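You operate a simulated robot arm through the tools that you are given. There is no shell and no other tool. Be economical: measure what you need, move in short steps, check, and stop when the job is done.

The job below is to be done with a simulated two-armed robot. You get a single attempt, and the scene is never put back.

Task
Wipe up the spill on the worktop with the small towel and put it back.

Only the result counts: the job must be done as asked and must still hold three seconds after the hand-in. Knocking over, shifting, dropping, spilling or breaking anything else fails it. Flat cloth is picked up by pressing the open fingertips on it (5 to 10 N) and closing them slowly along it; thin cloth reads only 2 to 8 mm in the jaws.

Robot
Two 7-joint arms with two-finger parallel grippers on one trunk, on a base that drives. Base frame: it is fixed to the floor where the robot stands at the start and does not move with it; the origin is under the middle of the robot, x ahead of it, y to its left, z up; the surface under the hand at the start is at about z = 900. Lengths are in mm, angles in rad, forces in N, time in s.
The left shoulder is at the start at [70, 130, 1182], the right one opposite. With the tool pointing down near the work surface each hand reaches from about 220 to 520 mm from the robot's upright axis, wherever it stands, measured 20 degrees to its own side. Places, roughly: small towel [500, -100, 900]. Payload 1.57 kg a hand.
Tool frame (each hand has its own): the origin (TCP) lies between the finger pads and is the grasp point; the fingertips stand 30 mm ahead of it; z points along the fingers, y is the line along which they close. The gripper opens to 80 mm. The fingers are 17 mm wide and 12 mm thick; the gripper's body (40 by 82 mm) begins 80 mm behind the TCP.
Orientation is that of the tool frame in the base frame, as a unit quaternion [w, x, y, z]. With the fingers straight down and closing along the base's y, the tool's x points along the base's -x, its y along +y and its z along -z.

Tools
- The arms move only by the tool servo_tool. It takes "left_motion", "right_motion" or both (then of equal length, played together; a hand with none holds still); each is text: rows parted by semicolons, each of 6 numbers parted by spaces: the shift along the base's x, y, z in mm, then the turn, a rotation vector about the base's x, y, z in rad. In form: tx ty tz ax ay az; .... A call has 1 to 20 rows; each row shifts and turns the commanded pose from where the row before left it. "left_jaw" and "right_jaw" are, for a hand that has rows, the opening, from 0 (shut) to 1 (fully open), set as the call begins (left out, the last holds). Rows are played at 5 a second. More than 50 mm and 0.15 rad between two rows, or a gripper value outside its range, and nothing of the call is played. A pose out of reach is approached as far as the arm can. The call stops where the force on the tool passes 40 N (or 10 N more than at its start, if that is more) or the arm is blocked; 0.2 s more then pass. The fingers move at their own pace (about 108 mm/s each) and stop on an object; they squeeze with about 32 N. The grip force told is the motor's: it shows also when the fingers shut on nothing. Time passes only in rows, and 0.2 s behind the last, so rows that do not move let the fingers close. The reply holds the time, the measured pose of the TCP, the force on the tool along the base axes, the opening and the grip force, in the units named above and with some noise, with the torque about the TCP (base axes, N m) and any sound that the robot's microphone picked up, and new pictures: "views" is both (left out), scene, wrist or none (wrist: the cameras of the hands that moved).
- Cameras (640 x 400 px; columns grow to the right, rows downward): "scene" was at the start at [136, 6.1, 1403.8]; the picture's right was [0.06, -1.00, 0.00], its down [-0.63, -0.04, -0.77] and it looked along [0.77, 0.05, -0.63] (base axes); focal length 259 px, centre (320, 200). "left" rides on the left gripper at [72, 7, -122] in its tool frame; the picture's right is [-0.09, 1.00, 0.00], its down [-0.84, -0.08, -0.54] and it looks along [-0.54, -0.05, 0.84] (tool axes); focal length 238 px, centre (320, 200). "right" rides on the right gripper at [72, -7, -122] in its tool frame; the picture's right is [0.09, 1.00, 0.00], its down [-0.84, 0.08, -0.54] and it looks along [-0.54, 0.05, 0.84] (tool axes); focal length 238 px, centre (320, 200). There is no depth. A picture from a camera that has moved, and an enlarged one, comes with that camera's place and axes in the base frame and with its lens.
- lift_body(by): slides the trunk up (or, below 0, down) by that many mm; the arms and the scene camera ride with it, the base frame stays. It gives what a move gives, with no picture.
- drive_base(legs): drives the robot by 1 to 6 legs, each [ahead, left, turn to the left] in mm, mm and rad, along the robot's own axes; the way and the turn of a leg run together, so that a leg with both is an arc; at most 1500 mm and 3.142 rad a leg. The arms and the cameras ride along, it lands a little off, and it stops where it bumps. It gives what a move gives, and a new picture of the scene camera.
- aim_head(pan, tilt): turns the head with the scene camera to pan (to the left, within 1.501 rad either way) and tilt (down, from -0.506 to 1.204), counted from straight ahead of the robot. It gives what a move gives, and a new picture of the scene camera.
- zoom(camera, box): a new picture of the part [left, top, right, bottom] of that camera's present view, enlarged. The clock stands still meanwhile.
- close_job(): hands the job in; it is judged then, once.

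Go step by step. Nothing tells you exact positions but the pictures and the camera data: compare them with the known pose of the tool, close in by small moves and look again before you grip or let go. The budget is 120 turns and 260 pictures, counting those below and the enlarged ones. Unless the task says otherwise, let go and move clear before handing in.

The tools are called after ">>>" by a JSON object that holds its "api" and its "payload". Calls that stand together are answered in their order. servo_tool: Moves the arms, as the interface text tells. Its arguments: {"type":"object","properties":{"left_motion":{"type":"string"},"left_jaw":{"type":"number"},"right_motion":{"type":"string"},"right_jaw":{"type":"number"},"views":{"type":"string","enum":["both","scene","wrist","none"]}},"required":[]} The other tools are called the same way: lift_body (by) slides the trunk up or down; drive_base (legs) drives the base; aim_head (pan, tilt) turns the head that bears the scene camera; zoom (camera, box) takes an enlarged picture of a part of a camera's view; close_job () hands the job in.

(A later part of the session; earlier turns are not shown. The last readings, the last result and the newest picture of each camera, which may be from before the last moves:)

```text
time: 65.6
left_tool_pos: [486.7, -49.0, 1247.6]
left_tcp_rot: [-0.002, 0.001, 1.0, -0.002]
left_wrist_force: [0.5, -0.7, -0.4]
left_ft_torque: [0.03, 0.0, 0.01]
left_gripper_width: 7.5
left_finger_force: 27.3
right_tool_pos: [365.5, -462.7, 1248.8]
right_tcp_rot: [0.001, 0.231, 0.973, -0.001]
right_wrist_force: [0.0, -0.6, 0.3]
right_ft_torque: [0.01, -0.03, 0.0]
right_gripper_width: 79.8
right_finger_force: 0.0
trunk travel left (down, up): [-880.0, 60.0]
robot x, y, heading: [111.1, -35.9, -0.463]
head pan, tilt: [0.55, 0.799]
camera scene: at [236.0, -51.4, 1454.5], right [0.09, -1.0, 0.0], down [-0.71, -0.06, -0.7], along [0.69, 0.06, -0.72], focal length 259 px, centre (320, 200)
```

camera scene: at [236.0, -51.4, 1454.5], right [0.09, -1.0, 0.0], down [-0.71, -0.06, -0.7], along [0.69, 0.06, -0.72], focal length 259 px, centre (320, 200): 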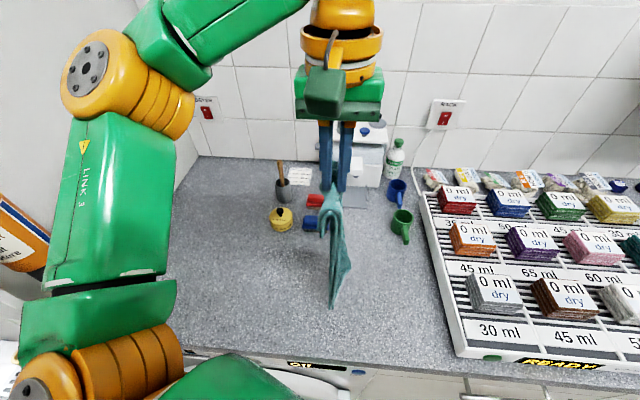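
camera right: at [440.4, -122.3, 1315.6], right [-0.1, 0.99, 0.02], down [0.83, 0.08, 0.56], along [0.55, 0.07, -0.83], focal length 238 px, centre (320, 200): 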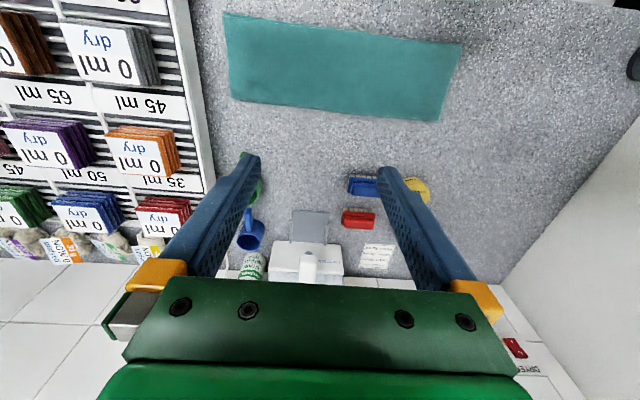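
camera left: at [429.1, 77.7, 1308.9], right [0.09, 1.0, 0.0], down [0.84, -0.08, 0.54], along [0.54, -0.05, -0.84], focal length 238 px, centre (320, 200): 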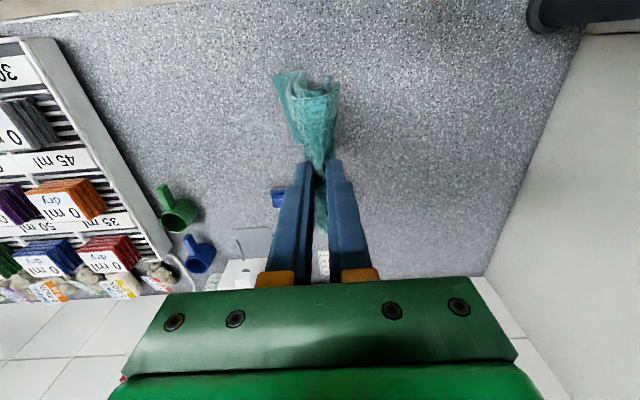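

Going well. I'll carry it further until the hanging end is above the towel's original right end.

>>> {"api": "servo_tool", "payload": {"left_motion": "-1 -15 0 0 0 0; -1 -18 0 0 0 0; -1 -18 0 0 0 0; -1 -18 0 0 0 0; 0 -18 0 0 0 0; 0 -18 0 0 0 0; 0 -18 0 0 0 0; 0 -18 0 0 0 0; 0 -18 0 0 0 0; 0 -10 0 0 0 0; 0 -5 0 0 0 0; 0 0 0 0 0 0; 0 0 0 0 0 0", "views": "both"}}

>>> {"api": "zoom", "payload": {"camera": "scene", "box": [100, 160, 340, 360]}}

```text
time: 68.4
left_tool_pos: [455.9, -217.6, 1230.8]
left_tcp_rot: [-0.002, 0.001, 1.0, -0.003]
left_wrist_force: [-0.1, 0.1, -0.4]
left_ft_torque: [0.01, 0.03, -0.02]
left_gripper_width: 7.5
left_finger_force: 26.7
left hand out of reach, approached as far as the arm can: row 8, 9, 10, 11
right_tool_pos: [364.8, -460.4, 1248.7]
right_tcp_rot: [0.001, 0.232, 0.973, 0.0]
right_wrist_force: [-0.2, 0.4, 0.4]
right_ft_torque: [-0.02, 0.0, 0.04]
right_gripper_width: 79.8
right_finger_force: 0.0
trunk travel left (down, up): [-880.0, 60.0]
robot x, y, heading: [113.1, -40.2, -0.468]
head pan, tilt: [0.55, 0.799]
camera scene: at [236.0, -51.3, 1454.5], right [0.09, -1.0, 0.0], down [-0.71, -0.06, -0.7], along [0.69, 0.06, -0.72], focal length 259 px, centre (320, 200)
camera left: at [384.0, -212.6, 1352.6], right [0.09, 1.0, 0.0], down [0.84, -0.08, 0.54], along [0.54, -0.05, -0.84], focal length 238 px, centre (320, 200)
```

scene: 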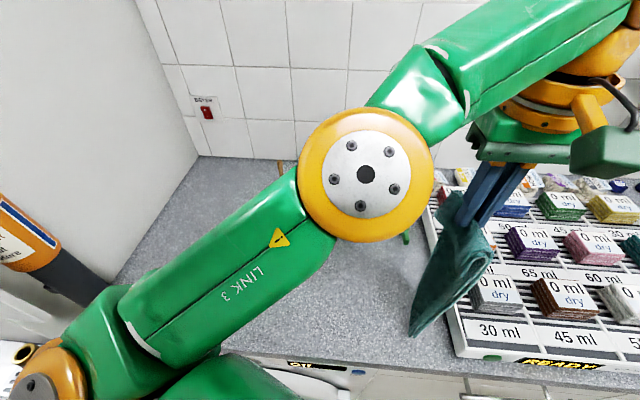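
left: 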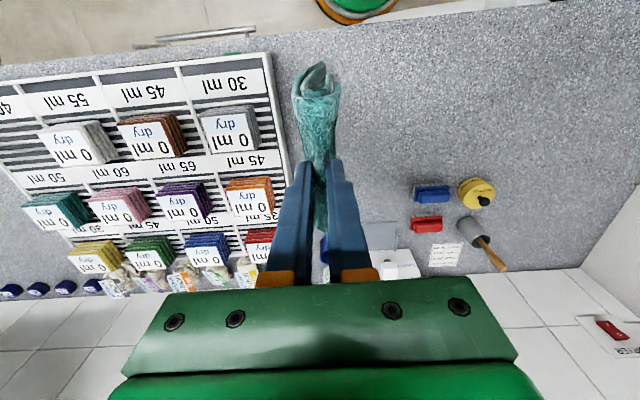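

```text
2.00 times, centred on (220, 260) of scene
camera zoom: at [236.0, -51.3, 1454.5], right [0.09, -1.0, 0.0], down [-0.71, -0.06, -0.7], along [0.69, 0.06, -0.72], focal length 517 px, centre (520, 80)
```

zoom: 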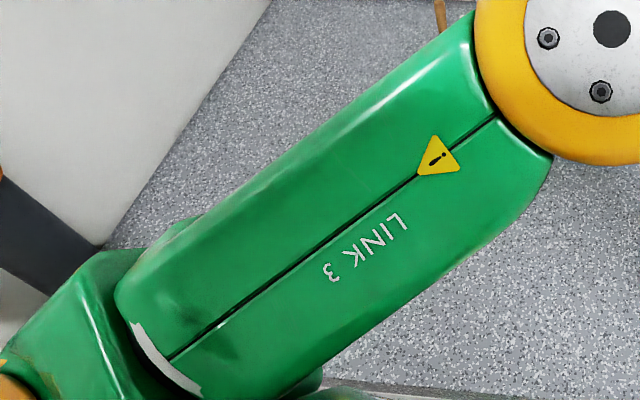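

The hanging end is near the original right end. I'll lower a bit first to come back within reach and check the position.

>>> {"api": "servo_tool", "payload": {"left_motion": "0 -5 -10 0 0 0; 0 -5 -10 0 0 0; 0 -5 0 0 0 0; 0 0 0 0 0 0", "views": "scene"}}

```text
time: 69.4
left_tool_pos: [454.6, -232.9, 1209.6]
left_tcp_rot: [-0.002, 0.001, 1.0, -0.002]
left_wrist_force: [0.4, 0.7, -1.3]
left_ft_torque: [0.05, 0.03, 0.02]
left_gripper_width: 7.4
left_finger_force: 26.7
right_tool_pos: [363.7, -461.7, 1248.5]
right_tcp_rot: [0.002, 0.232, 0.973, 0.0]
right_wrist_force: [-1.1, -0.2, -0.2]
right_ft_torque: [-0.02, 0.01, 0.01]
right_gripper_width: 80.1
right_finger_force: 0.1
trunk travel left (down, up): [-880.0, 60.0]
robot x, y, heading: [111.4, -37.8, -0.464]
head pan, tilt: [0.55, 0.799]
camera scene: at [235.6, -51.7, 1454.6], right [0.09, -1.0, 0.0], down [-0.71, -0.06, -0.7], along [0.69, 0.06, -0.72], focal length 259 px, centre (320, 200)
```

scene: 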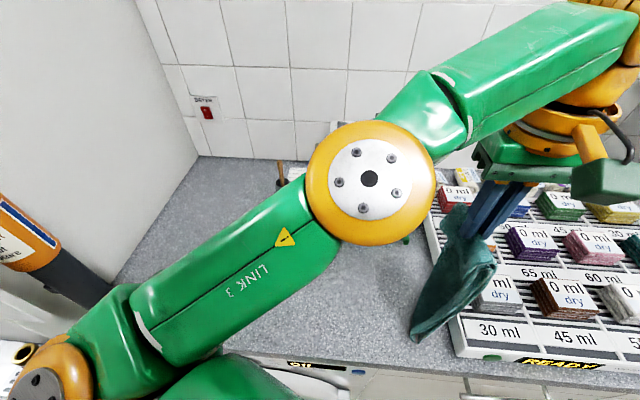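

The bottom is dragging and x is 25 mm short. I'll use the remaining trunk lift to hang it freely, then reposition.

>>> {"api": "lift_body", "payload": {"by": 55}}

>>> {"api": "servo_tool", "payload": {"left_motion": "8 -4 -8 0 0 0; 8 -4 -8 0 0 0; 8 -4 -8 0 0 0; 4 -3 0 0 0 0; 0 0 0 0 0 0; 0 0 0 0 0 0", "views": "both"}}

```text
time: 70.4
left_tool_pos: [454.1, -232.7, 1265.3]
left_tcp_rot: [-0.002, 0.001, 1.0, -0.002]
left_wrist_force: [-0.5, -0.2, -0.9]
left_ft_torque: [0.0, -0.01, 0.0]
left_gripper_width: 7.4
left_finger_force: 26.4
right_tool_pos: [364.5, -460.9, 1302.7]
right_tcp_rot: [0.0, 0.233, 0.973, 0.0]
right_wrist_force: [0.4, 0.3, -0.3]
right_ft_torque: [0.03, 0.0, -0.02]
right_gripper_width: 80.0
right_finger_force: 0.0
trunk travel left (down, up): [-935.0, 5.0]
robot x, y, heading: [112.1, -36.1, -0.463]
head pan, tilt: [0.55, 0.799]
```

```text
time: 71.8
left_tool_pos: [458.6, -235.0, 1256.5]
left_tcp_rot: [-0.002, 0.001, 1.0, -0.003]
left_wrist_force: [0.3, 0.2, 0.1]
left_ft_torque: [0.02, -0.01, -0.01]
left_gripper_width: 7.5
left_finger_force: 26.8
left hand out of reach, approached as far as the arm can: row 1, 2, 3
right_tool_pos: [364.3, -461.4, 1303.5]
right_tcp_rot: [0.001, 0.232, 0.973, 0.0]
right_wrist_force: [0.2, 0.1, -0.4]
right_ft_torque: [0.01, 0.02, -0.02]
right_gripper_width: 80.2
right_finger_force: 0.1
trunk travel left (down, up): [-935.0, 5.0]
robot x, y, heading: [109.1, -37.6, -0.466]
head pan, tilt: [0.55, 0.799]
camera scene: at [236.2, -51.1, 1509.5], right [0.09, -1.0, 0.0], down [-0.71, -0.06, -0.7], along [0.69, 0.06, -0.72], focal length 259 px, centre (320, 200)
camera left: at [387.0, -227.8, 1377.9], right [0.09, 1.0, -0.01], down [0.84, -0.08, 0.54], along [0.54, -0.06, -0.84], focal length 238 px, centre (320, 200)
```

scene: 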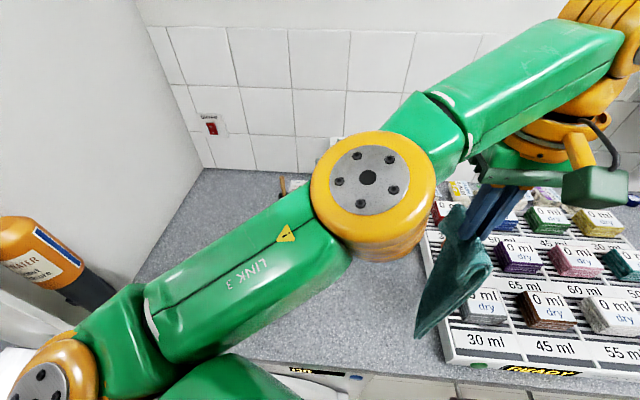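
left: 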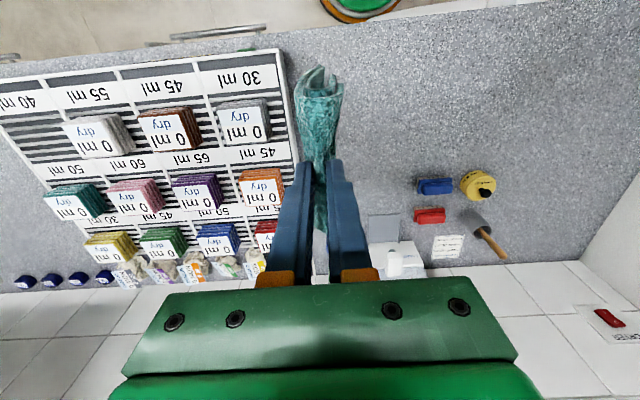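

Reach is limited here. I'll bring the hand left/forward first and then shift the base right to compensate.

>>> {"api": "servo_tool", "payload": {"left_motion": "4 10 0 0 0 0; 8 12 0 0 0 0; 8 12 0 0 0 0; 4 10 0 0 0 0; 0 0 0 0 0 0", "views": "none"}}

>>> {"api": "drive_base", "payload": {"legs": [[20, -41, 0]]}}

>>> {"api": "servo_tool", "payload": {"left_motion": "0 0 0 0 0 0; 0 0 0 0 0 0; 0 0 0 0 0 0", "views": "both"}}

```text
time: 73.0
left_tool_pos: [484.9, -190.9, 1257.1]
left_tcp_rot: [-0.001, 0.0, 1.0, -0.002]
left_wrist_force: [0.3, -0.8, -0.2]
left_ft_torque: [0.0, 0.01, 0.04]
left_gripper_width: 7.4
left_finger_force: 26.7
right_tool_pos: [364.0, -462.8, 1303.4]
right_tcp_rot: [0.0, 0.231, 0.973, 0.0]
right_wrist_force: [-0.9, -0.6, -0.2]
right_ft_torque: [0.01, 0.04, 0.0]
right_gripper_width: 79.9
right_finger_force: 0.0
trunk travel left (down, up): [-935.0, 5.0]
robot x, y, heading: [106.5, -37.0, -0.463]
head pan, tilt: [0.55, 0.799]
```

```text
time: 73.9
left_tool_pos: [484.7, -226.8, 1257.3]
left_tcp_rot: [-0.001, 0.0, 1.0, -0.006]
left_wrist_force: [0.1, 1.8, -0.7]
left_ft_torque: [-0.06, -0.02, 0.03]
left_gripper_width: 7.5
left_finger_force: 26.6
right_tool_pos: [365.1, -497.8, 1307.0]
right_tcp_rot: [0.002, 0.231, 0.973, -0.004]
right_wrist_force: [0.1, 0.2, -1.0]
right_ft_torque: [-0.09, -0.04, -0.01]
right_gripper_width: 80.1
right_finger_force: 0.2
trunk travel left (down, up): [-935.0, 5.0]
robot x, y, heading: [108.3, -81.6, -0.463]
head pan, tilt: [0.55, 0.799]
camera scene: at [235.9, -85.7, 1509.7], right [0.09, -1.0, 0.01], down [-0.71, -0.07, -0.7], along [0.69, 0.06, -0.72], focal length 259 px, centre (320, 200)
```

scene: 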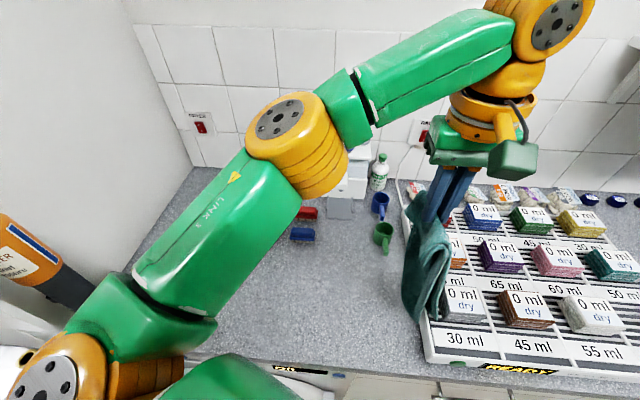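

```text
time: 74.7
left_tool_pos: [484.3, -233.1, 1257.7]
left_tcp_rot: [-0.002, 0.0, 1.0, -0.002]
left_wrist_force: [0.2, 1.2, -1.1]
left_ft_torque: [0.01, -0.04, 0.01]
left_gripper_width: 7.5
left_finger_force: 26.5
right_tool_pos: [364.5, -504.6, 1304.1]
right_tcp_rot: [0.0, 0.232, 0.973, -0.002]
right_wrist_force: [-0.1, -0.2, 0.5]
right_ft_torque: [0.05, 0.01, 0.01]
right_gripper_width: 80.1
right_finger_force: 0.0
trunk travel left (down, up): [-935.0, 5.0]
robot x, y, heading: [111.1, -82.9, -0.464]
head pan, tilt: [0.55, 0.799]
camera scene: at [235.8, -93.9, 1509.6], right [0.09, -1.0, 0.0], down [-0.71, -0.06, -0.7], along [0.69, 0.06, -0.72], focal length 259 px, centre (320, 200)
camera left: at [412.0, -226.8, 1379.3], right [0.09, 1.0, -0.01], down [0.84, -0.07, 0.54], along [0.54, -0.06, -0.84], focal length 238 px, centre (320, 200)
```

scene: 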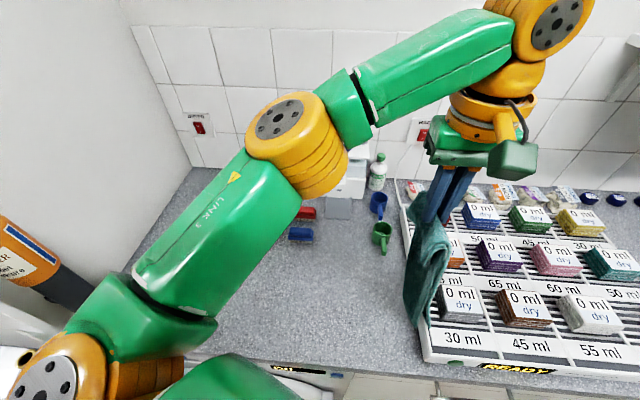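
left: 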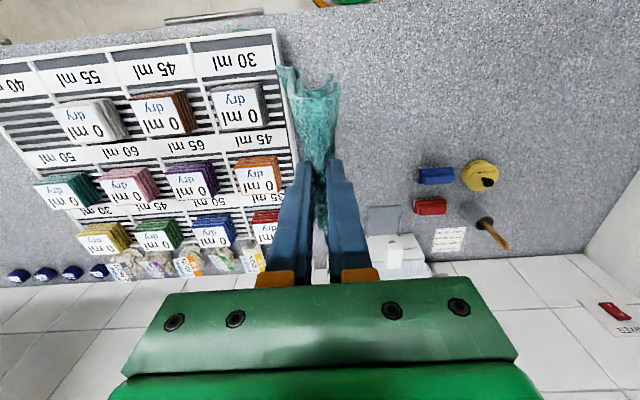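

The hanging end leans toward the rack, so I'll move the hand 22 mm left, let it settle, and then begin lowering until it touches.

>>> {"api": "servo_tool", "payload": {"left_motion": "0 7 0 0 0 0; 0 8 0 0 0 0; 0 7 0 0 0 0; 0 0 0 0 0 0; 0 0 -10 0 0 0; 0 0 -10 0 0 0; 0 0 0 0 0 0; 0 0 0 0 0 0", "views": "both"}}

>>> {"api": "zoom", "payload": {"camera": "scene", "box": [340, 200, 500, 370]}}

```text
time: 76.5
left_tool_pos: [484.0, -214.1, 1236.5]
left_tcp_rot: [-0.001, 0.0, 1.0, -0.002]
left_wrist_force: [0.7, -0.1, -0.2]
left_ft_torque: [-0.01, -0.01, 0.0]
left_gripper_width: 7.6
left_finger_force: 26.9
right_tool_pos: [364.2, -505.6, 1304.5]
right_tcp_rot: [0.0, 0.231, 0.973, 0.0]
right_wrist_force: [-0.1, -0.4, -0.3]
right_ft_torque: [-0.02, -0.02, 0.02]
right_gripper_width: 79.8
right_finger_force: 0.1
trunk travel left (down, up): [-935.0, 5.0]
robot x, y, heading: [109.3, -81.1, -0.464]
head pan, tilt: [0.55, 0.799]
camera scene: at [235.7, -96.7, 1509.6], right [0.09, -1.0, 0.0], down [-0.71, -0.06, -0.7], along [0.69, 0.06, -0.72], focal length 259 px, centre (320, 200)
camera left: at [412.0, -207.6, 1359.2], right [0.09, 1.0, 0.0], down [0.84, -0.08, 0.54], along [0.54, -0.05, -0.84], focal length 238 px, centre (320, 200)
```

scene: 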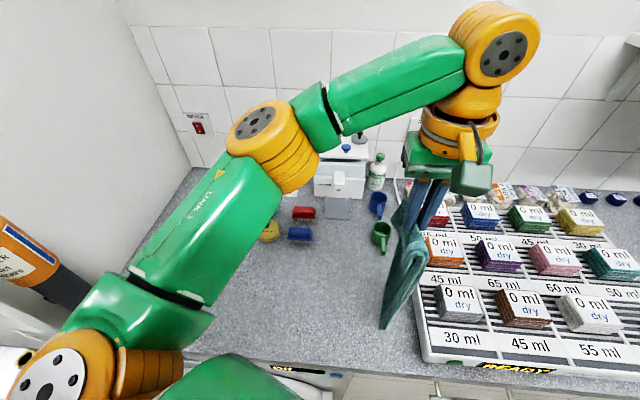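
left: 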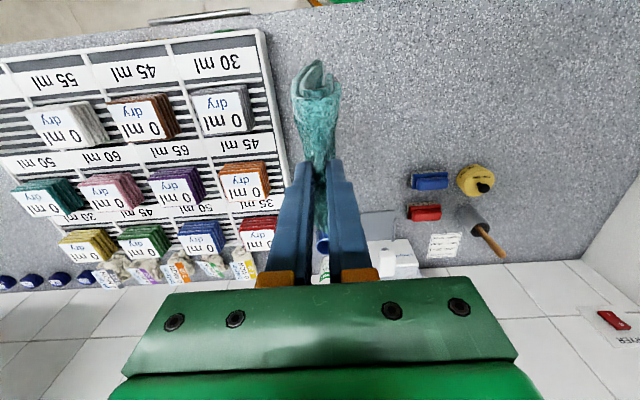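

```text
2.35 times, centred on (420, 285) of scene
camera zoom: at [235.7, -96.7, 1509.6], right [0.09, -1.0, 0.0], down [-0.71, -0.06, -0.7], along [0.69, 0.06, -0.72], focal length 608 px, centre (85, 0)
```

zoom: 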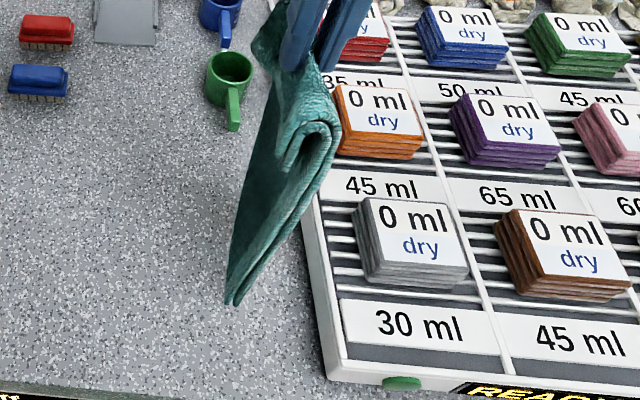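

Hanging vertically with the end just above the table at y≈−214. I'll shift slowly 34 mm to the right, settle, then check.

>>> {"api": "servo_tool", "payload": {"left_motion": "0 -5 0 0 0 0; 0 -7 0 0 0 0; 0 -7 0 0 0 0; 0 -7 0 0 0 0; 0 -5 0 0 0 0; 0 -3 0 0 0 0; 0 0 0 0 0 0; 0 0 0 0 0 0; 0 0 0 0 0 0; 0 0 0 0 0 0", "views": "scene"}}

>>> {"api": "zoom", "payload": {"camera": "scene", "box": [340, 200, 500, 370]}}

```text
time: 78.7
left_tool_pos: [485.1, -248.1, 1237.0]
left_tcp_rot: [-0.002, 0.0, 1.0, -0.001]
left_wrist_force: [0.3, -0.3, -0.5]
left_ft_torque: [0.01, -0.01, 0.01]
left_gripper_width: 7.6
left_finger_force: 26.4
right_tool_pos: [364.6, -506.8, 1302.8]
right_tcp_rot: [0.0, 0.231, 0.973, 0.0]
right_wrist_force: [-0.2, -0.5, 0.5]
right_ft_torque: [0.02, -0.02, 0.03]
right_gripper_width: 80.2
right_finger_force: 0.1
trunk travel left (down, up): [-935.0, 5.0]
robot x, y, heading: [110.4, -79.5, -0.467]
head pan, tilt: [0.55, 0.799]
camera scene: at [235.9, -96.6, 1509.5], right [0.09, -1.0, 0.0], down [-0.71, -0.06, -0.7], along [0.69, 0.06, -0.72], focal length 259 px, centre (320, 200)
```

scene: 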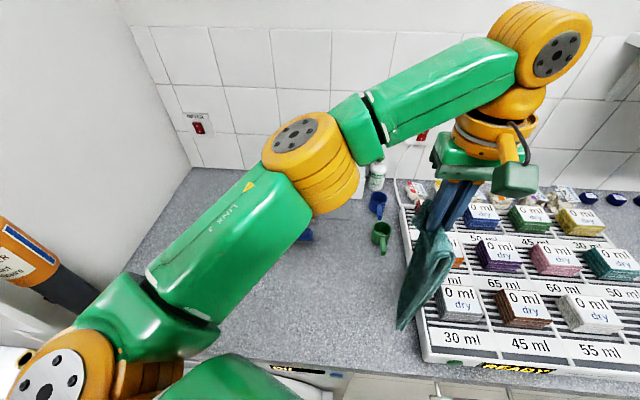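

```text
2.35 times, centred on (420, 285) of scene
camera zoom: at [235.9, -96.6, 1509.5], right [0.09, -1.0, 0.0], down [-0.71, -0.06, -0.7], along [0.69, 0.06, -0.72], focal length 608 px, centre (85, 0)
```

zoom: 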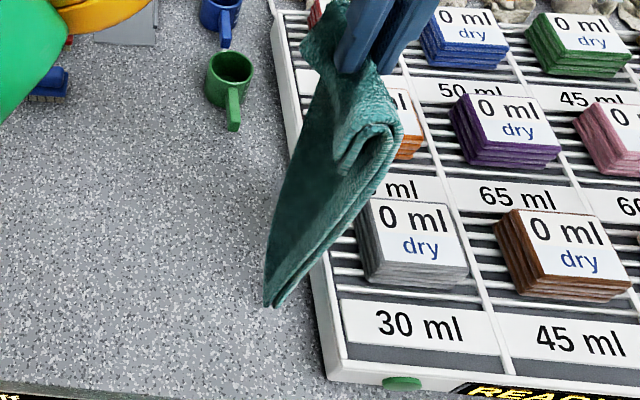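

The end is now at y≈−246, where it belongs. I'll lay it down by lowering while moving left.

>>> {"api": "servo_tool", "payload": {"left_motion": "0 0 -10 0 0 0; 0 8 -12 0 0 0; 0 12 -12 0 0 0; 0 14 -12 0 0 0; 0 15 -12 0 0 0; 0 15 -12 0 0 0; 0 15 -12 0 0 0; 0 15 -12 0 0 0; 0 15 -12 0 0 0; 0 15 -12 0 0 0; 0 0 0 0 0 0", "views": "both"}}

```text
time: 81.1
left_tool_pos: [483.0, -122.8, 1119.0]
left_tcp_rot: [-0.001, 0.0, 1.0, -0.003]
left_wrist_force: [0.3, 0.0, -0.3]
left_ft_torque: [-0.01, 0.01, 0.02]
left_gripper_width: 7.6
left_finger_force: 26.3
right_tool_pos: [365.5, -506.6, 1303.3]
right_tcp_rot: [0.001, 0.231, 0.973, 0.0]
right_wrist_force: [0.5, 1.4, 0.1]
right_ft_torque: [-0.02, 0.02, 0.01]
right_gripper_width: 80.0
right_finger_force: 0.0
trunk travel left (down, up): [-935.0, 5.0]
robot x, y, heading: [106.8, -81.4, -0.463]
head pan, tilt: [0.55, 0.799]
camera scene: at [235.9, -96.6, 1509.6], right [0.09, -1.0, 0.0], down [-0.71, -0.06, -0.7], along [0.69, 0.06, -0.72], focal length 259 px, centre (320, 200)
camera left: at [410.9, -116.4, 1241.3], right [0.09, 1.0, 0.0], down [0.84, -0.08, 0.54], along [0.54, -0.05, -0.84], focal length 238 px, centre (320, 200)
```

scene: 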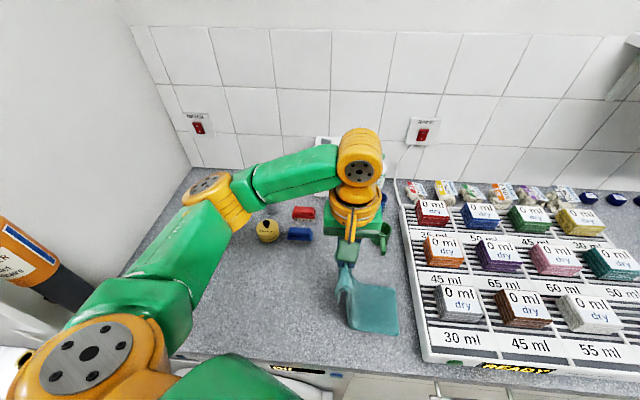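
left: 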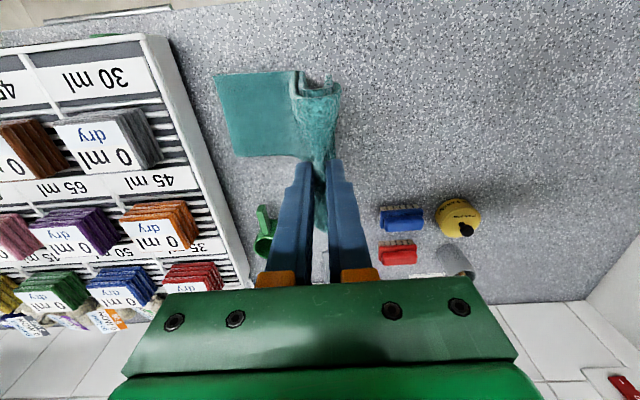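

It's laying down perfectly, right end at y≈−255. I'll continue the same way.

>>> {"api": "servo_tool", "payload": {"left_motion": "0 13 -13 0 0 0; 0 13 -13 0 0 0; 0 13 -13 0 0 0; 0 12 -13 0 0 0; 0 12 -13 0 0 0; 0 12 -13 0 0 0; 0 12 -13 0 0 0; 0 12 -13 0 0 0; 0 12 -13 0 0 0; 0 11 -13 0 0 0; 0 10 -13 0 0 0; 0 8 -13 0 0 0; 0 0 0 0 0 0", "views": "both"}}

```text
time: 83.9
left_tool_pos: [483.6, 16.7, 964.4]
left_tcp_rot: [-0.001, -0.001, 1.0, -0.002]
left_wrist_force: [0.6, 0.5, -0.4]
left_ft_torque: [0.0, 0.03, 0.02]
left_gripper_width: 7.5
left_finger_force: 26.8
right_tool_pos: [365.3, -506.3, 1303.3]
right_tcp_rot: [0.001, 0.231, 0.973, 0.0]
right_wrist_force: [-1.1, 0.7, -0.5]
right_ft_torque: [-0.02, -0.01, -0.02]
right_gripper_width: 80.0
right_finger_force: 0.1
trunk travel left (down, up): [-935.0, 5.0]
robot x, y, heading: [110.0, -78.5, -0.465]
head pan, tilt: [0.55, 0.799]
camera scene: at [235.8, -96.5, 1509.6], right [0.09, -1.0, 0.0], down [-0.71, -0.06, -0.7], along [0.69, 0.06, -0.72], focal length 259 px, centre (320, 200)
camera left: at [411.8, 23.1, 1085.9], right [0.09, 1.0, 0.0], down [0.84, -0.08, 0.54], along [0.54, -0.05, -0.84], focal length 238 px, centre (320, 200)
```

scene: 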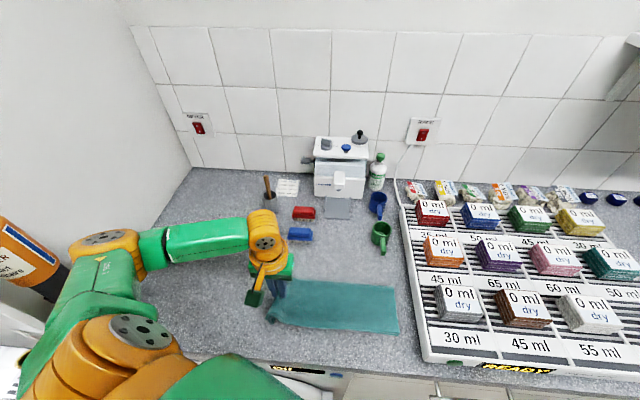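
left: 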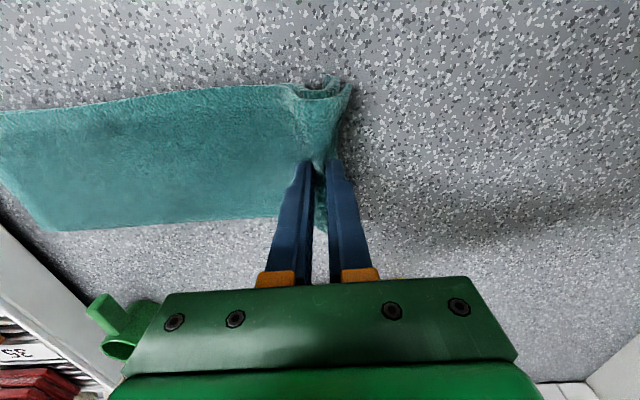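

Nearly flat. Final lowering to the table with a small pull to the left.

>>> {"api": "servo_tool", "payload": {"left_motion": "0 6 -8 0 0 0; 0 6 -8 0 0 0; 0 5 -6 0 0 0; 0 4 -2.5 0 0 0; 0 3 -1 0 0 0; 0 0 0 0 0 0", "views": "both"}}

```text
time: 85.3
left_tool_pos: [481.3, 37.0, 939.1]
left_tcp_rot: [0.001, 0.001, 1.0, -0.001]
left_wrist_force: [3.6, -6.1, 20.5]
left_ft_torque: [-0.23, -0.08, 0.03]
left_gripper_width: 7.3
left_finger_force: 26.8
right_tool_pos: [362.3, -510.1, 1303.0]
right_tcp_rot: [0.001, 0.232, 0.973, 0.002]
right_wrist_force: [-0.3, -0.6, 0.4]
right_ft_torque: [0.0, 0.0, -0.01]
right_gripper_width: 79.9
right_finger_force: 0.1
trunk travel left (down, up): [-935.0, 5.0]
robot x, y, heading: [109.7, -79.5, -0.468]
head pan, tilt: [0.55, 0.799]
camera scene: at [232.5, -101.4, 1510.0], right [0.09, -1.0, 0.0], down [-0.71, -0.06, -0.7], along [0.7, 0.06, -0.72], focal length 259 px, centre (320, 200)
camera left: at [409.5, 43.0, 1060.5], right [0.09, 1.0, 0.0], down [0.84, -0.08, 0.54], along [0.54, -0.05, -0.84], focal length 238 px, centre (320, 200)
```

scene: 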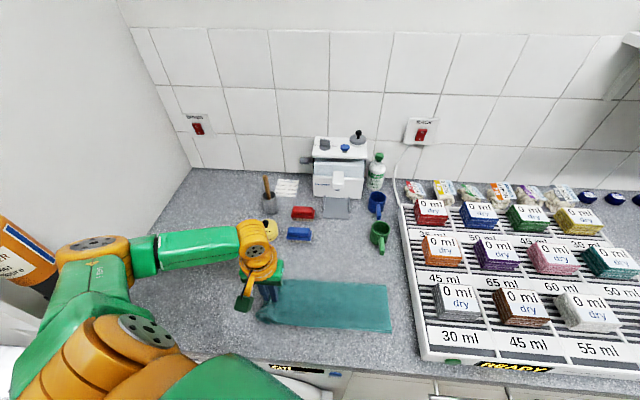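
left: 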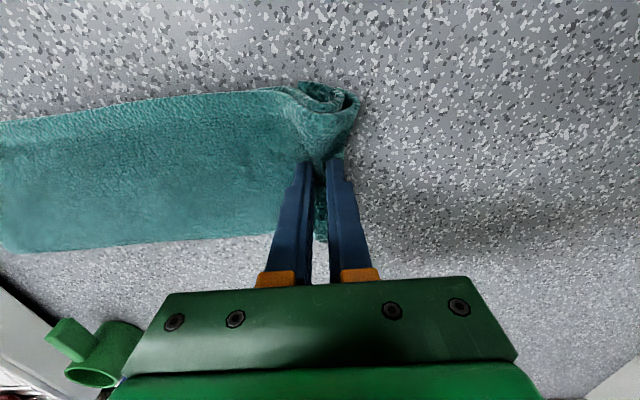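

The short left-end flap tucked under the hand. I'll raise, then lower while moving right so the flap unfolds to the left, and then pull left again.

>>> {"api": "servo_tool", "payload": {"left_motion": "0 0 15 0 0 0; 0 0 15 0 0 0; 0 5 15 0 0 0; 0 5 8 0 0 0; 0 0 0 0 0 0; 0 0 0 0 0 0", "views": "both"}}

>>> {"api": "zoom", "payload": {"camera": "scene", "box": [220, 230, 340, 350]}}

```text
time: 86.7
left_tool_pos: [484.0, 50.0, 990.4]
left_tcp_rot: [-0.002, -0.001, 1.0, -0.002]
left_wrist_force: [0.9, -0.1, 0.2]
left_ft_torque: [0.0, 0.04, 0.05]
left_gripper_width: 7.3
left_finger_force: 26.9
right_tool_pos: [365.2, -505.7, 1303.4]
right_tcp_rot: [0.002, 0.23, 0.973, 0.001]
right_wrist_force: [0.1, -0.2, 0.3]
right_ft_torque: [0.0, 0.0, 0.01]
right_gripper_width: 79.7
right_finger_force: 0.0
trunk travel left (down, up): [-935.0, 5.0]
robot x, y, heading: [111.7, -83.4, -0.461]
head pan, tilt: [0.55, 0.799]
camera scene: at [235.7, -97.0, 1509.6], right [0.09, -1.0, 0.0], down [-0.71, -0.06, -0.7], along [0.69, 0.06, -0.72], focal length 259 px, centre (320, 200)
camera left: at [412.1, 56.4, 1113.0], right [0.09, 1.0, 0.0], down [0.84, -0.08, 0.54], along [0.54, -0.05, -0.84], focal length 238 px, centre (320, 200)
```

scene: 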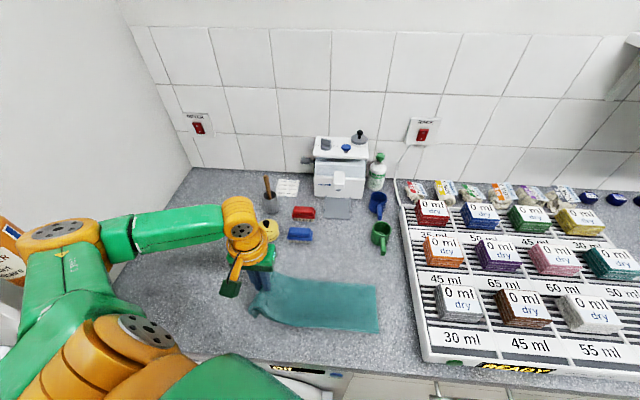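
left: 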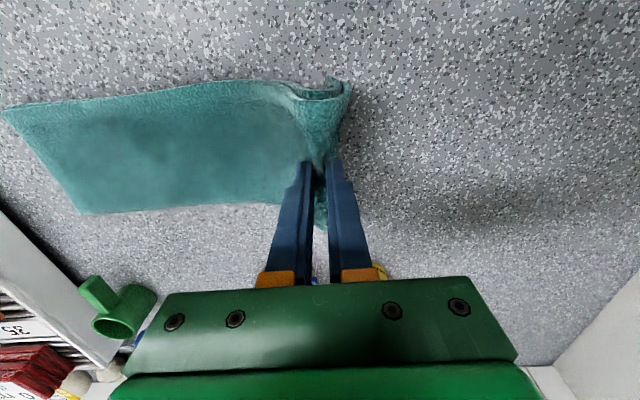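

```text
3.33 times, centred on (280, 290) of scene
camera zoom: at [235.7, -97.0, 1509.6], right [0.09, -1.0, 0.0], down [-0.71, -0.06, -0.7], along [0.69, 0.06, -0.72], focal length 862 px, centre (453, -100)
```

zoom: 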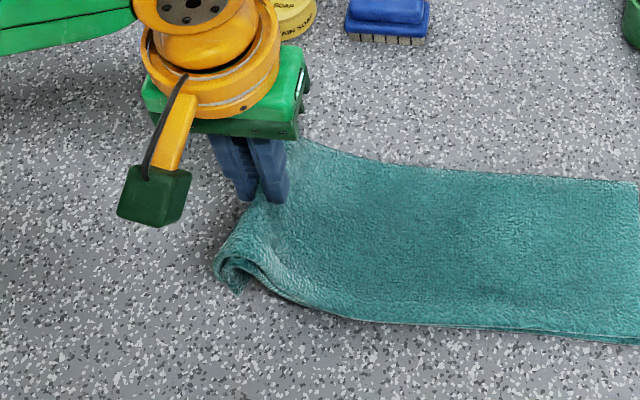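

The towel also slid about 45 mm left, so moving right while lowering both unfolds the flap and restores the position.

>>> {"api": "servo_tool", "payload": {"left_motion": "0 -5 -8 0 0 0; 0 -8 -8 0 0 0; 0 -8 -8 0 0 0; 0 -8 -8 0 0 0; 0 -8 -8 0 0 0; 0 -8 -6 0 0 0; 0 -8 -3 0 0 0; 0 0 0 0 0 0", "views": "both"}}

>>> {"api": "zoom", "payload": {"camera": "scene", "box": [220, 230, 340, 350]}}

```text
time: 88.5
left_tool_pos: [482.0, -2.8, 943.8]
left_tcp_rot: [0.001, 0.0, 1.0, -0.003]
left_wrist_force: [1.8, 5.6, 24.2]
left_ft_torque: [0.28, -0.02, 0.0]
left_gripper_width: 7.5
left_finger_force: 26.6
right_tool_pos: [361.1, -505.4, 1304.2]
right_tcp_rot: [0.002, 0.231, 0.973, 0.0]
right_wrist_force: [-0.3, -0.1, 0.0]
right_ft_torque: [0.01, 0.0, -0.01]
right_gripper_width: 80.0
right_finger_force: 0.1
trunk travel left (down, up): [-935.0, 5.0]
robot x, y, heading: [110.4, -80.5, -0.467]
head pan, tilt: [0.55, 0.799]
camera scene: at [231.3, -94.9, 1510.3], right [0.09, -1.0, 0.0], down [-0.71, -0.06, -0.7], along [0.7, 0.06, -0.71], focal length 259 px, centre (320, 200)
camera left: at [409.6, 4.4, 1065.3], right [0.09, 1.0, -0.01], down [0.84, -0.07, 0.54], along [0.54, -0.05, -0.84], focal length 238 px, centre (320, 200)
```

scene: 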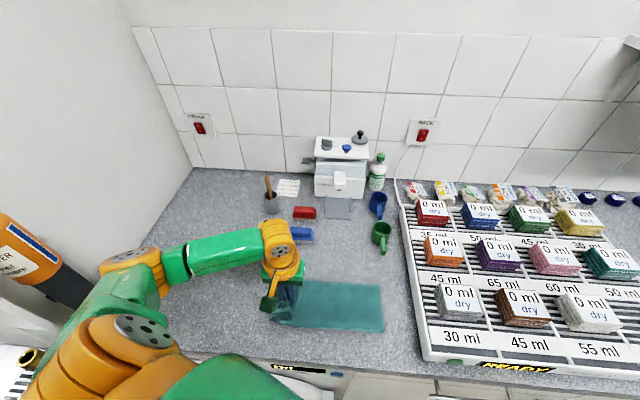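
left: 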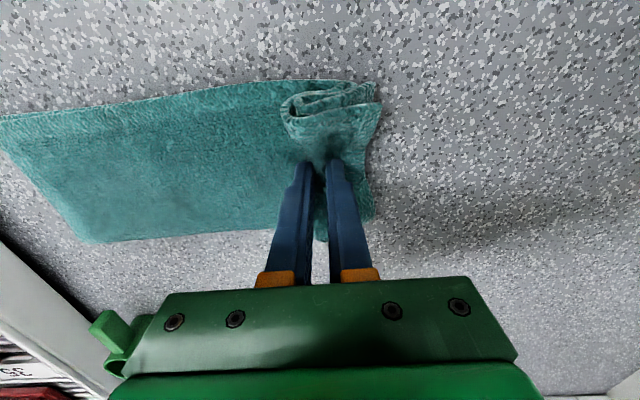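

```text
3.33 times, centred on (280, 290) of scene
camera zoom: at [231.3, -94.9, 1510.3], right [0.09, -1.0, 0.0], down [-0.71, -0.06, -0.7], along [0.7, 0.06, -0.71], focal length 862 px, centre (453, -100)
```

zoom: 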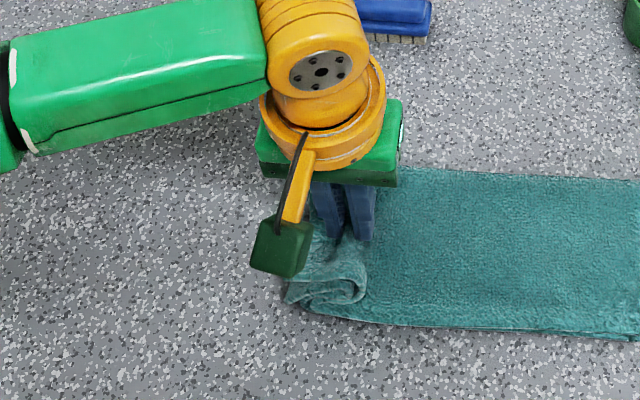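

The cloth is doubled in an S under the hand, but the flap end points left now. I'll ease up and pull left to straighten it.

>>> {"api": "servo_tool", "payload": {"left_motion": "0 0 4 0 0 0; 0 8 0 0 0 0; 0 8 0 0 0 0; 0 8 -1 0 0 0; 0 8 -1 0 0 0; 0 8 -1 0 0 0; 0 0 0 0 0 0", "views": "both"}}

>>> {"api": "zoom", "payload": {"camera": "scene", "box": [220, 230, 340, 350]}}

```text
time: 90.1
left_tool_pos: [481.3, 34.5, 945.8]
left_tcp_rot: [0.0, -0.001, 1.0, 0.0]
left_wrist_force: [1.4, -3.9, 15.2]
left_ft_torque: [-0.06, 0.01, 0.02]
left_gripper_width: 7.5
left_finger_force: 27.7
right_tool_pos: [361.3, -509.5, 1303.8]
right_tcp_rot: [0.002, 0.23, 0.973, 0.001]
right_wrist_force: [-0.1, -0.6, -1.0]
right_ft_torque: [-0.01, 0.03, 0.0]
right_gripper_width: 80.2
right_finger_force: 0.1
trunk travel left (down, up): [-935.0, 5.0]
robot x, y, heading: [108.9, -80.3, -0.461]
head pan, tilt: [0.55, 0.799]
camera scene: at [232.1, -99.8, 1509.9], right [0.09, -1.0, 0.0], down [-0.71, -0.06, -0.7], along [0.7, 0.06, -0.71], focal length 259 px, centre (320, 200)
camera left: at [409.8, 41.4, 1066.4], right [0.09, 1.0, 0.0], down [0.84, -0.08, 0.54], along [0.54, -0.05, -0.84], focal length 238 px, centre (320, 200)
```

scene: 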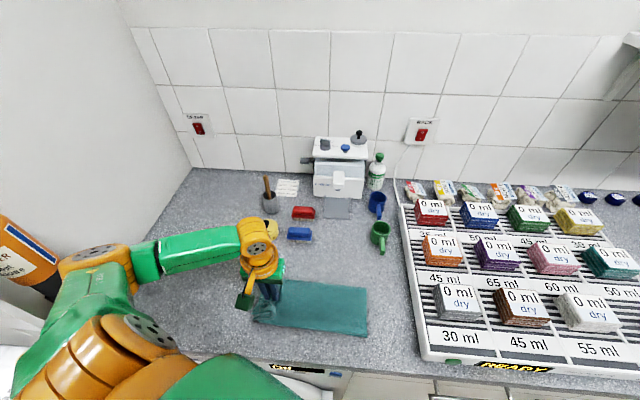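
left: 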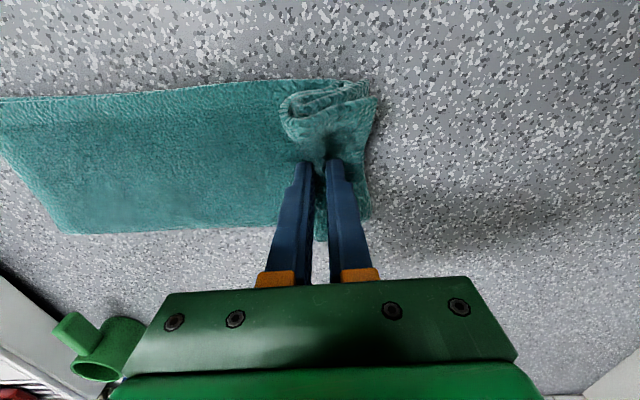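

```text
3.33 times, centred on (280, 290) of scene
camera zoom: at [232.1, -99.8, 1509.9], right [0.09, -1.0, 0.0], down [-0.71, -0.06, -0.7], along [0.7, 0.06, -0.71], focal length 862 px, centre (453, -100)
```

zoom: 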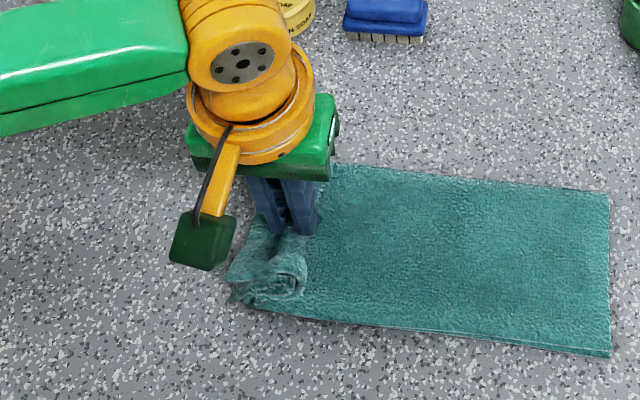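

The fold is pinned here. I'll release, then regrip near the right end and pull the towel right, which both unfolds the left end and puts it back in place.

>>> {"api": "servo_tool", "payload": {"left_motion": "0 0 2 0 0 0; 0 0 2 0 0 0; 0 0 0 0 0 0", "left_jaw": 0.3, "views": "none"}}

>>> {"api": "servo_tool", "payload": {"left_motion": "0 0 0 0 0 0; 0 0 0 0 0 0; 0 0 15 0 0 0; 0 0 25 0 0 0; 0 0 30 0 0 0; 0 0 30 0 0 0; 0 -20 10 0 0 0; 0 -30 0 0 0 0; 0 -30 0 0 0 0; 0 0 0 0 0 0", "left_jaw": 0.6, "views": "both"}}

```text
time: 90.9
left_tool_pos: [482.8, 36.8, 947.4]
left_tcp_rot: [-0.002, -0.001, 1.0, -0.002]
left_wrist_force: [-0.9, -1.0, 2.3]
left_ft_torque: [0.01, 0.07, 0.01]
left_gripper_width: 23.5
left_finger_force: 0.0
right_tool_pos: [363.9, -507.7, 1303.5]
right_tcp_rot: [0.0, 0.231, 0.973, 0.001]
right_wrist_force: [-0.8, -0.2, -0.1]
right_ft_torque: [0.02, -0.02, 0.01]
right_gripper_width: 80.1
right_finger_force: 0.0
trunk travel left (down, up): [-935.0, 5.0]
robot x, y, heading: [108.3, -83.3, -0.462]
head pan, tilt: [0.55, 0.799]
```

```text
time: 93.1
left_tool_pos: [482.0, -44.6, 1055.9]
left_tcp_rot: [-0.001, 0.0, 1.0, -0.002]
left_wrist_force: [0.0, -0.4, -0.5]
left_ft_torque: [0.0, 0.01, -0.02]
left_gripper_width: 48.0
left_finger_force: 0.0
right_tool_pos: [363.7, -505.6, 1304.0]
right_tcp_rot: [0.0, 0.23, 0.973, -0.001]
right_wrist_force: [-0.5, -0.2, -0.2]
right_ft_torque: [0.03, 0.02, 0.02]
right_gripper_width: 79.8
right_finger_force: 0.1
trunk travel left (down, up): [-935.0, 5.0]
robot x, y, heading: [110.9, -80.5, -0.467]
head pan, tilt: [0.55, 0.799]
camera scene: at [235.5, -96.0, 1509.6], right [0.09, -1.0, 0.0], down [-0.71, -0.06, -0.7], along [0.69, 0.06, -0.72], focal length 259 px, centre (320, 200)
camera left: at [410.6, -37.4, 1178.1], right [0.09, 1.0, 0.0], down [0.84, -0.08, 0.54], along [0.54, -0.05, -0.84], focal length 238 px, centre (320, 200)
```

scene: 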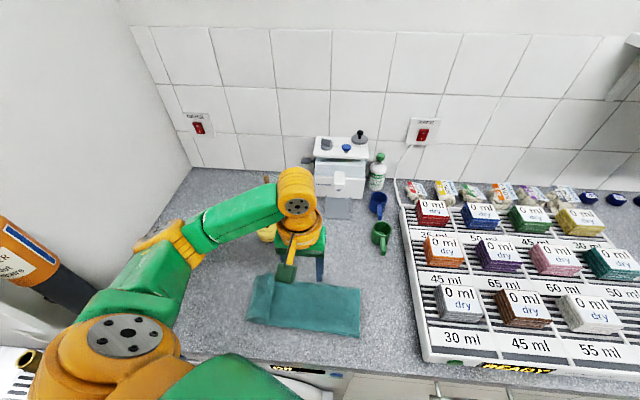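
left: 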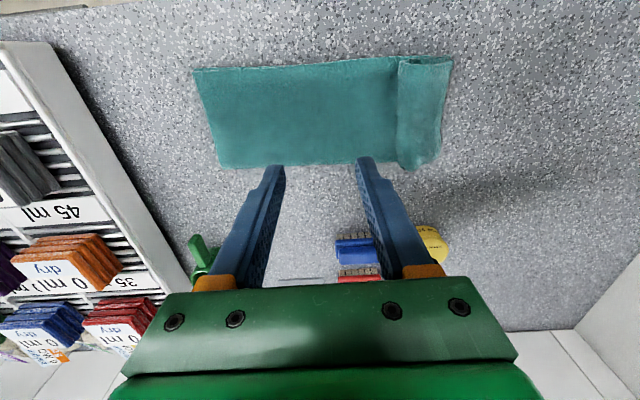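

The towel's right end is at y≈−171, left at about +80, with a roll at the left end. Let me look at the roll closely.

>>> {"api": "zoom", "payload": {"camera": "left", "box": [340, 30, 500, 190]}}

>>> {"api": "zoom", "payload": {"camera": "scene", "box": [230, 240, 380, 350]}}

```text
2.50 times, centred on (420, 110) of left
camera zoom: at [410.6, -37.4, 1178.1], right [0.09, 1.0, 0.0], down [0.84, -0.08, 0.54], along [0.54, -0.05, -0.84], focal length 596 px, centre (70, 425)
```

zoom: 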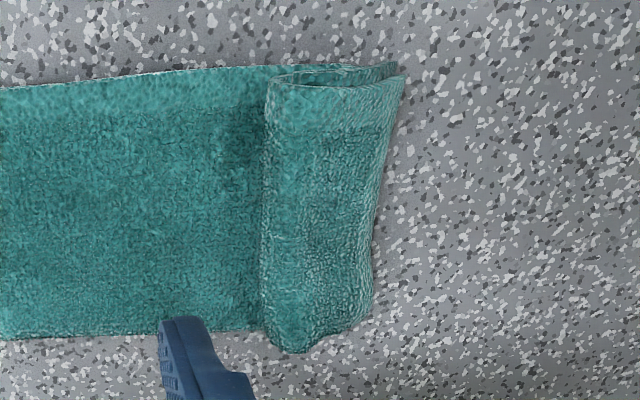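

```text
3.64 times, centred on (305, 295) of scene
camera zoom: at [235.5, -96.0, 1509.6], right [0.09, -1.0, 0.0], down [-0.71, -0.06, -0.7], along [0.69, 0.06, -0.72], focal length 940 px, centre (374, -146)
```

zoom: 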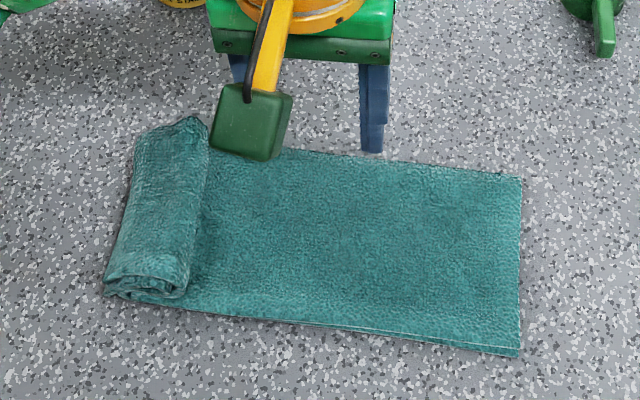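

The left end is Z-folded, with the flap's end at y≈87 on top. I'll pinch the towel very close to that end so no flap is left over, then hang and lay it once more.

>>> {"api": "servo_tool", "payload": {"left_motion": "0 25 0 0 0 0; 0 30 0 0 0 0; 0 30 0 0 0 0; 0 21 -20 0 0 0; 0 0 -30 0 0 0; 0 0 -20 0 0 0; 0 0 0 0 0 0", "left_jaw": 0.34, "views": "wrist"}}

>>> {"api": "zoom", "payload": {"camera": "left", "box": [220, 50, 420, 250]}}

```text
time: 94.7
left_tool_pos: [485.4, 61.0, 986.8]
left_tcp_rot: [-0.002, 0.0, 1.0, -0.001]
left_wrist_force: [-0.3, -0.8, -0.4]
left_ft_torque: [-0.03, 0.02, 0.02]
left_gripper_width: 27.2
left_finger_force: 0.1
right_tool_pos: [364.7, -506.5, 1303.8]
right_tcp_rot: [0.001, 0.23, 0.973, 0.0]
right_wrist_force: [-0.4, 0.4, 0.0]
right_ft_torque: [-0.02, 0.01, 0.0]
right_gripper_width: 80.1
right_finger_force: 0.0
trunk travel left (down, up): [-935.0, 5.0]
robot x, y, heading: [107.5, -80.2, -0.465]
head pan, tilt: [0.55, 0.799]
camera left: at [412.7, 67.8, 1108.4], right [0.09, 1.0, 0.0], down [0.84, -0.08, 0.54], along [0.54, -0.05, -0.84], focal length 238 px, centre (320, 200)
```

left: 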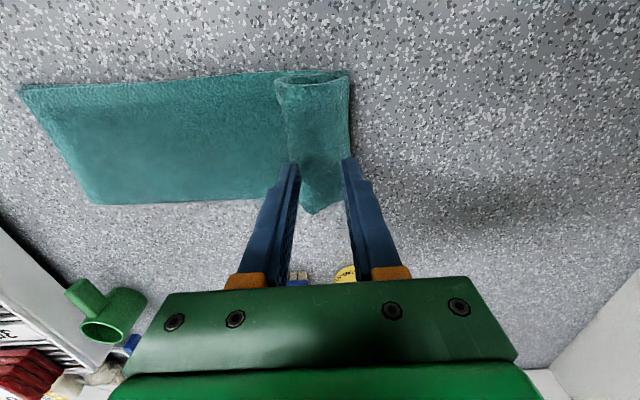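

```text
2.00 times, centred on (320, 150) of left
camera zoom: at [412.7, 67.8, 1108.4], right [0.09, 1.0, 0.0], down [0.84, -0.08, 0.54], along [0.54, -0.05, -0.84], focal length 477 px, centre (320, 300)
```

zoom: 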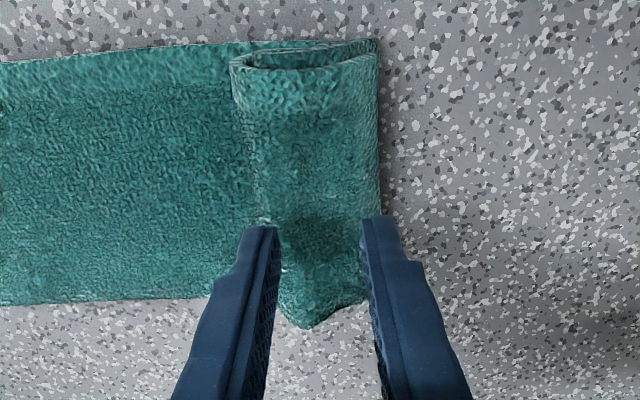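

Fingers straddle the end well. Descend to contact.

>>> {"api": "servo_tool", "payload": {"left_motion": "-3 0 -15 0 0 0; 0 0 -10 0 0 0; 0 0 -5 0 0 0; 0 0 0 0 0 0", "views": "none"}}

>>> {"api": "servo_tool", "payload": {"left_motion": "0 0 -4 0 0 0; 0 0 0 0 0 0", "views": "none"}}

>>> {"api": "servo_tool", "payload": {"left_motion": "0 0 -3 0 0 0; 0 0 0 0 0 0", "views": "none"}}

```text
time: 95.7
left_tool_pos: [480.6, 62.2, 956.9]
left_tcp_rot: [-0.002, -0.001, 1.0, -0.002]
left_wrist_force: [-0.1, -0.6, -0.7]
left_ft_torque: [-0.02, 0.0, -0.01]
left_gripper_width: 27.4
left_finger_force: 0.2
right_tool_pos: [366.0, -506.7, 1304.1]
right_tcp_rot: [0.001, 0.231, 0.973, 0.0]
right_wrist_force: [0.1, -0.9, 0.1]
right_ft_torque: [0.01, -0.01, -0.02]
right_gripper_width: 80.0
right_finger_force: 0.1
trunk travel left (down, up): [-935.0, 5.0]
robot x, y, heading: [108.0, -81.6, -0.457]
head pan, tilt: [0.55, 0.799]
```

```text
time: 96.3
left_tool_pos: [480.6, 62.6, 953.1]
left_tcp_rot: [-0.002, 0.0, 1.0, -0.002]
left_wrist_force: [-0.5, -0.4, 2.3]
left_ft_torque: [-0.02, 0.01, 0.03]
left_gripper_width: 27.2
left_finger_force: 0.5
right_tool_pos: [363.2, -507.5, 1302.8]
right_tcp_rot: [0.001, 0.23, 0.973, -0.001]
right_wrist_force: [-0.5, 0.3, 0.0]
right_ft_torque: [0.01, -0.02, 0.0]
right_gripper_width: 80.1
right_finger_force: 0.1
trunk travel left (down, up): [-935.0, 5.0]
robot x, y, heading: [108.8, -80.1, -0.46]
head pan, tilt: [0.55, 0.799]
```

```text
time: 96.9
left_tool_pos: [480.8, 62.5, 951.2]
left_tcp_rot: [-0.002, 0.0, 1.0, -0.002]
left_wrist_force: [-1.3, -0.2, 3.0]
left_ft_torque: [-0.05, 0.0, -0.01]
left_gripper_width: 27.2
left_finger_force: 0.3
right_tool_pos: [364.5, -506.0, 1303.8]
right_tcp_rot: [0.001, 0.231, 0.973, 0.001]
right_wrist_force: [0.0, 0.0, -0.6]
right_ft_torque: [-0.02, -0.01, 0.0]
right_gripper_width: 79.6
right_finger_force: 0.1
trunk travel left (down, up): [-935.0, 5.0]
robot x, y, heading: [113.0, -83.0, -0.467]
head pan, tilt: [0.55, 0.799]
```

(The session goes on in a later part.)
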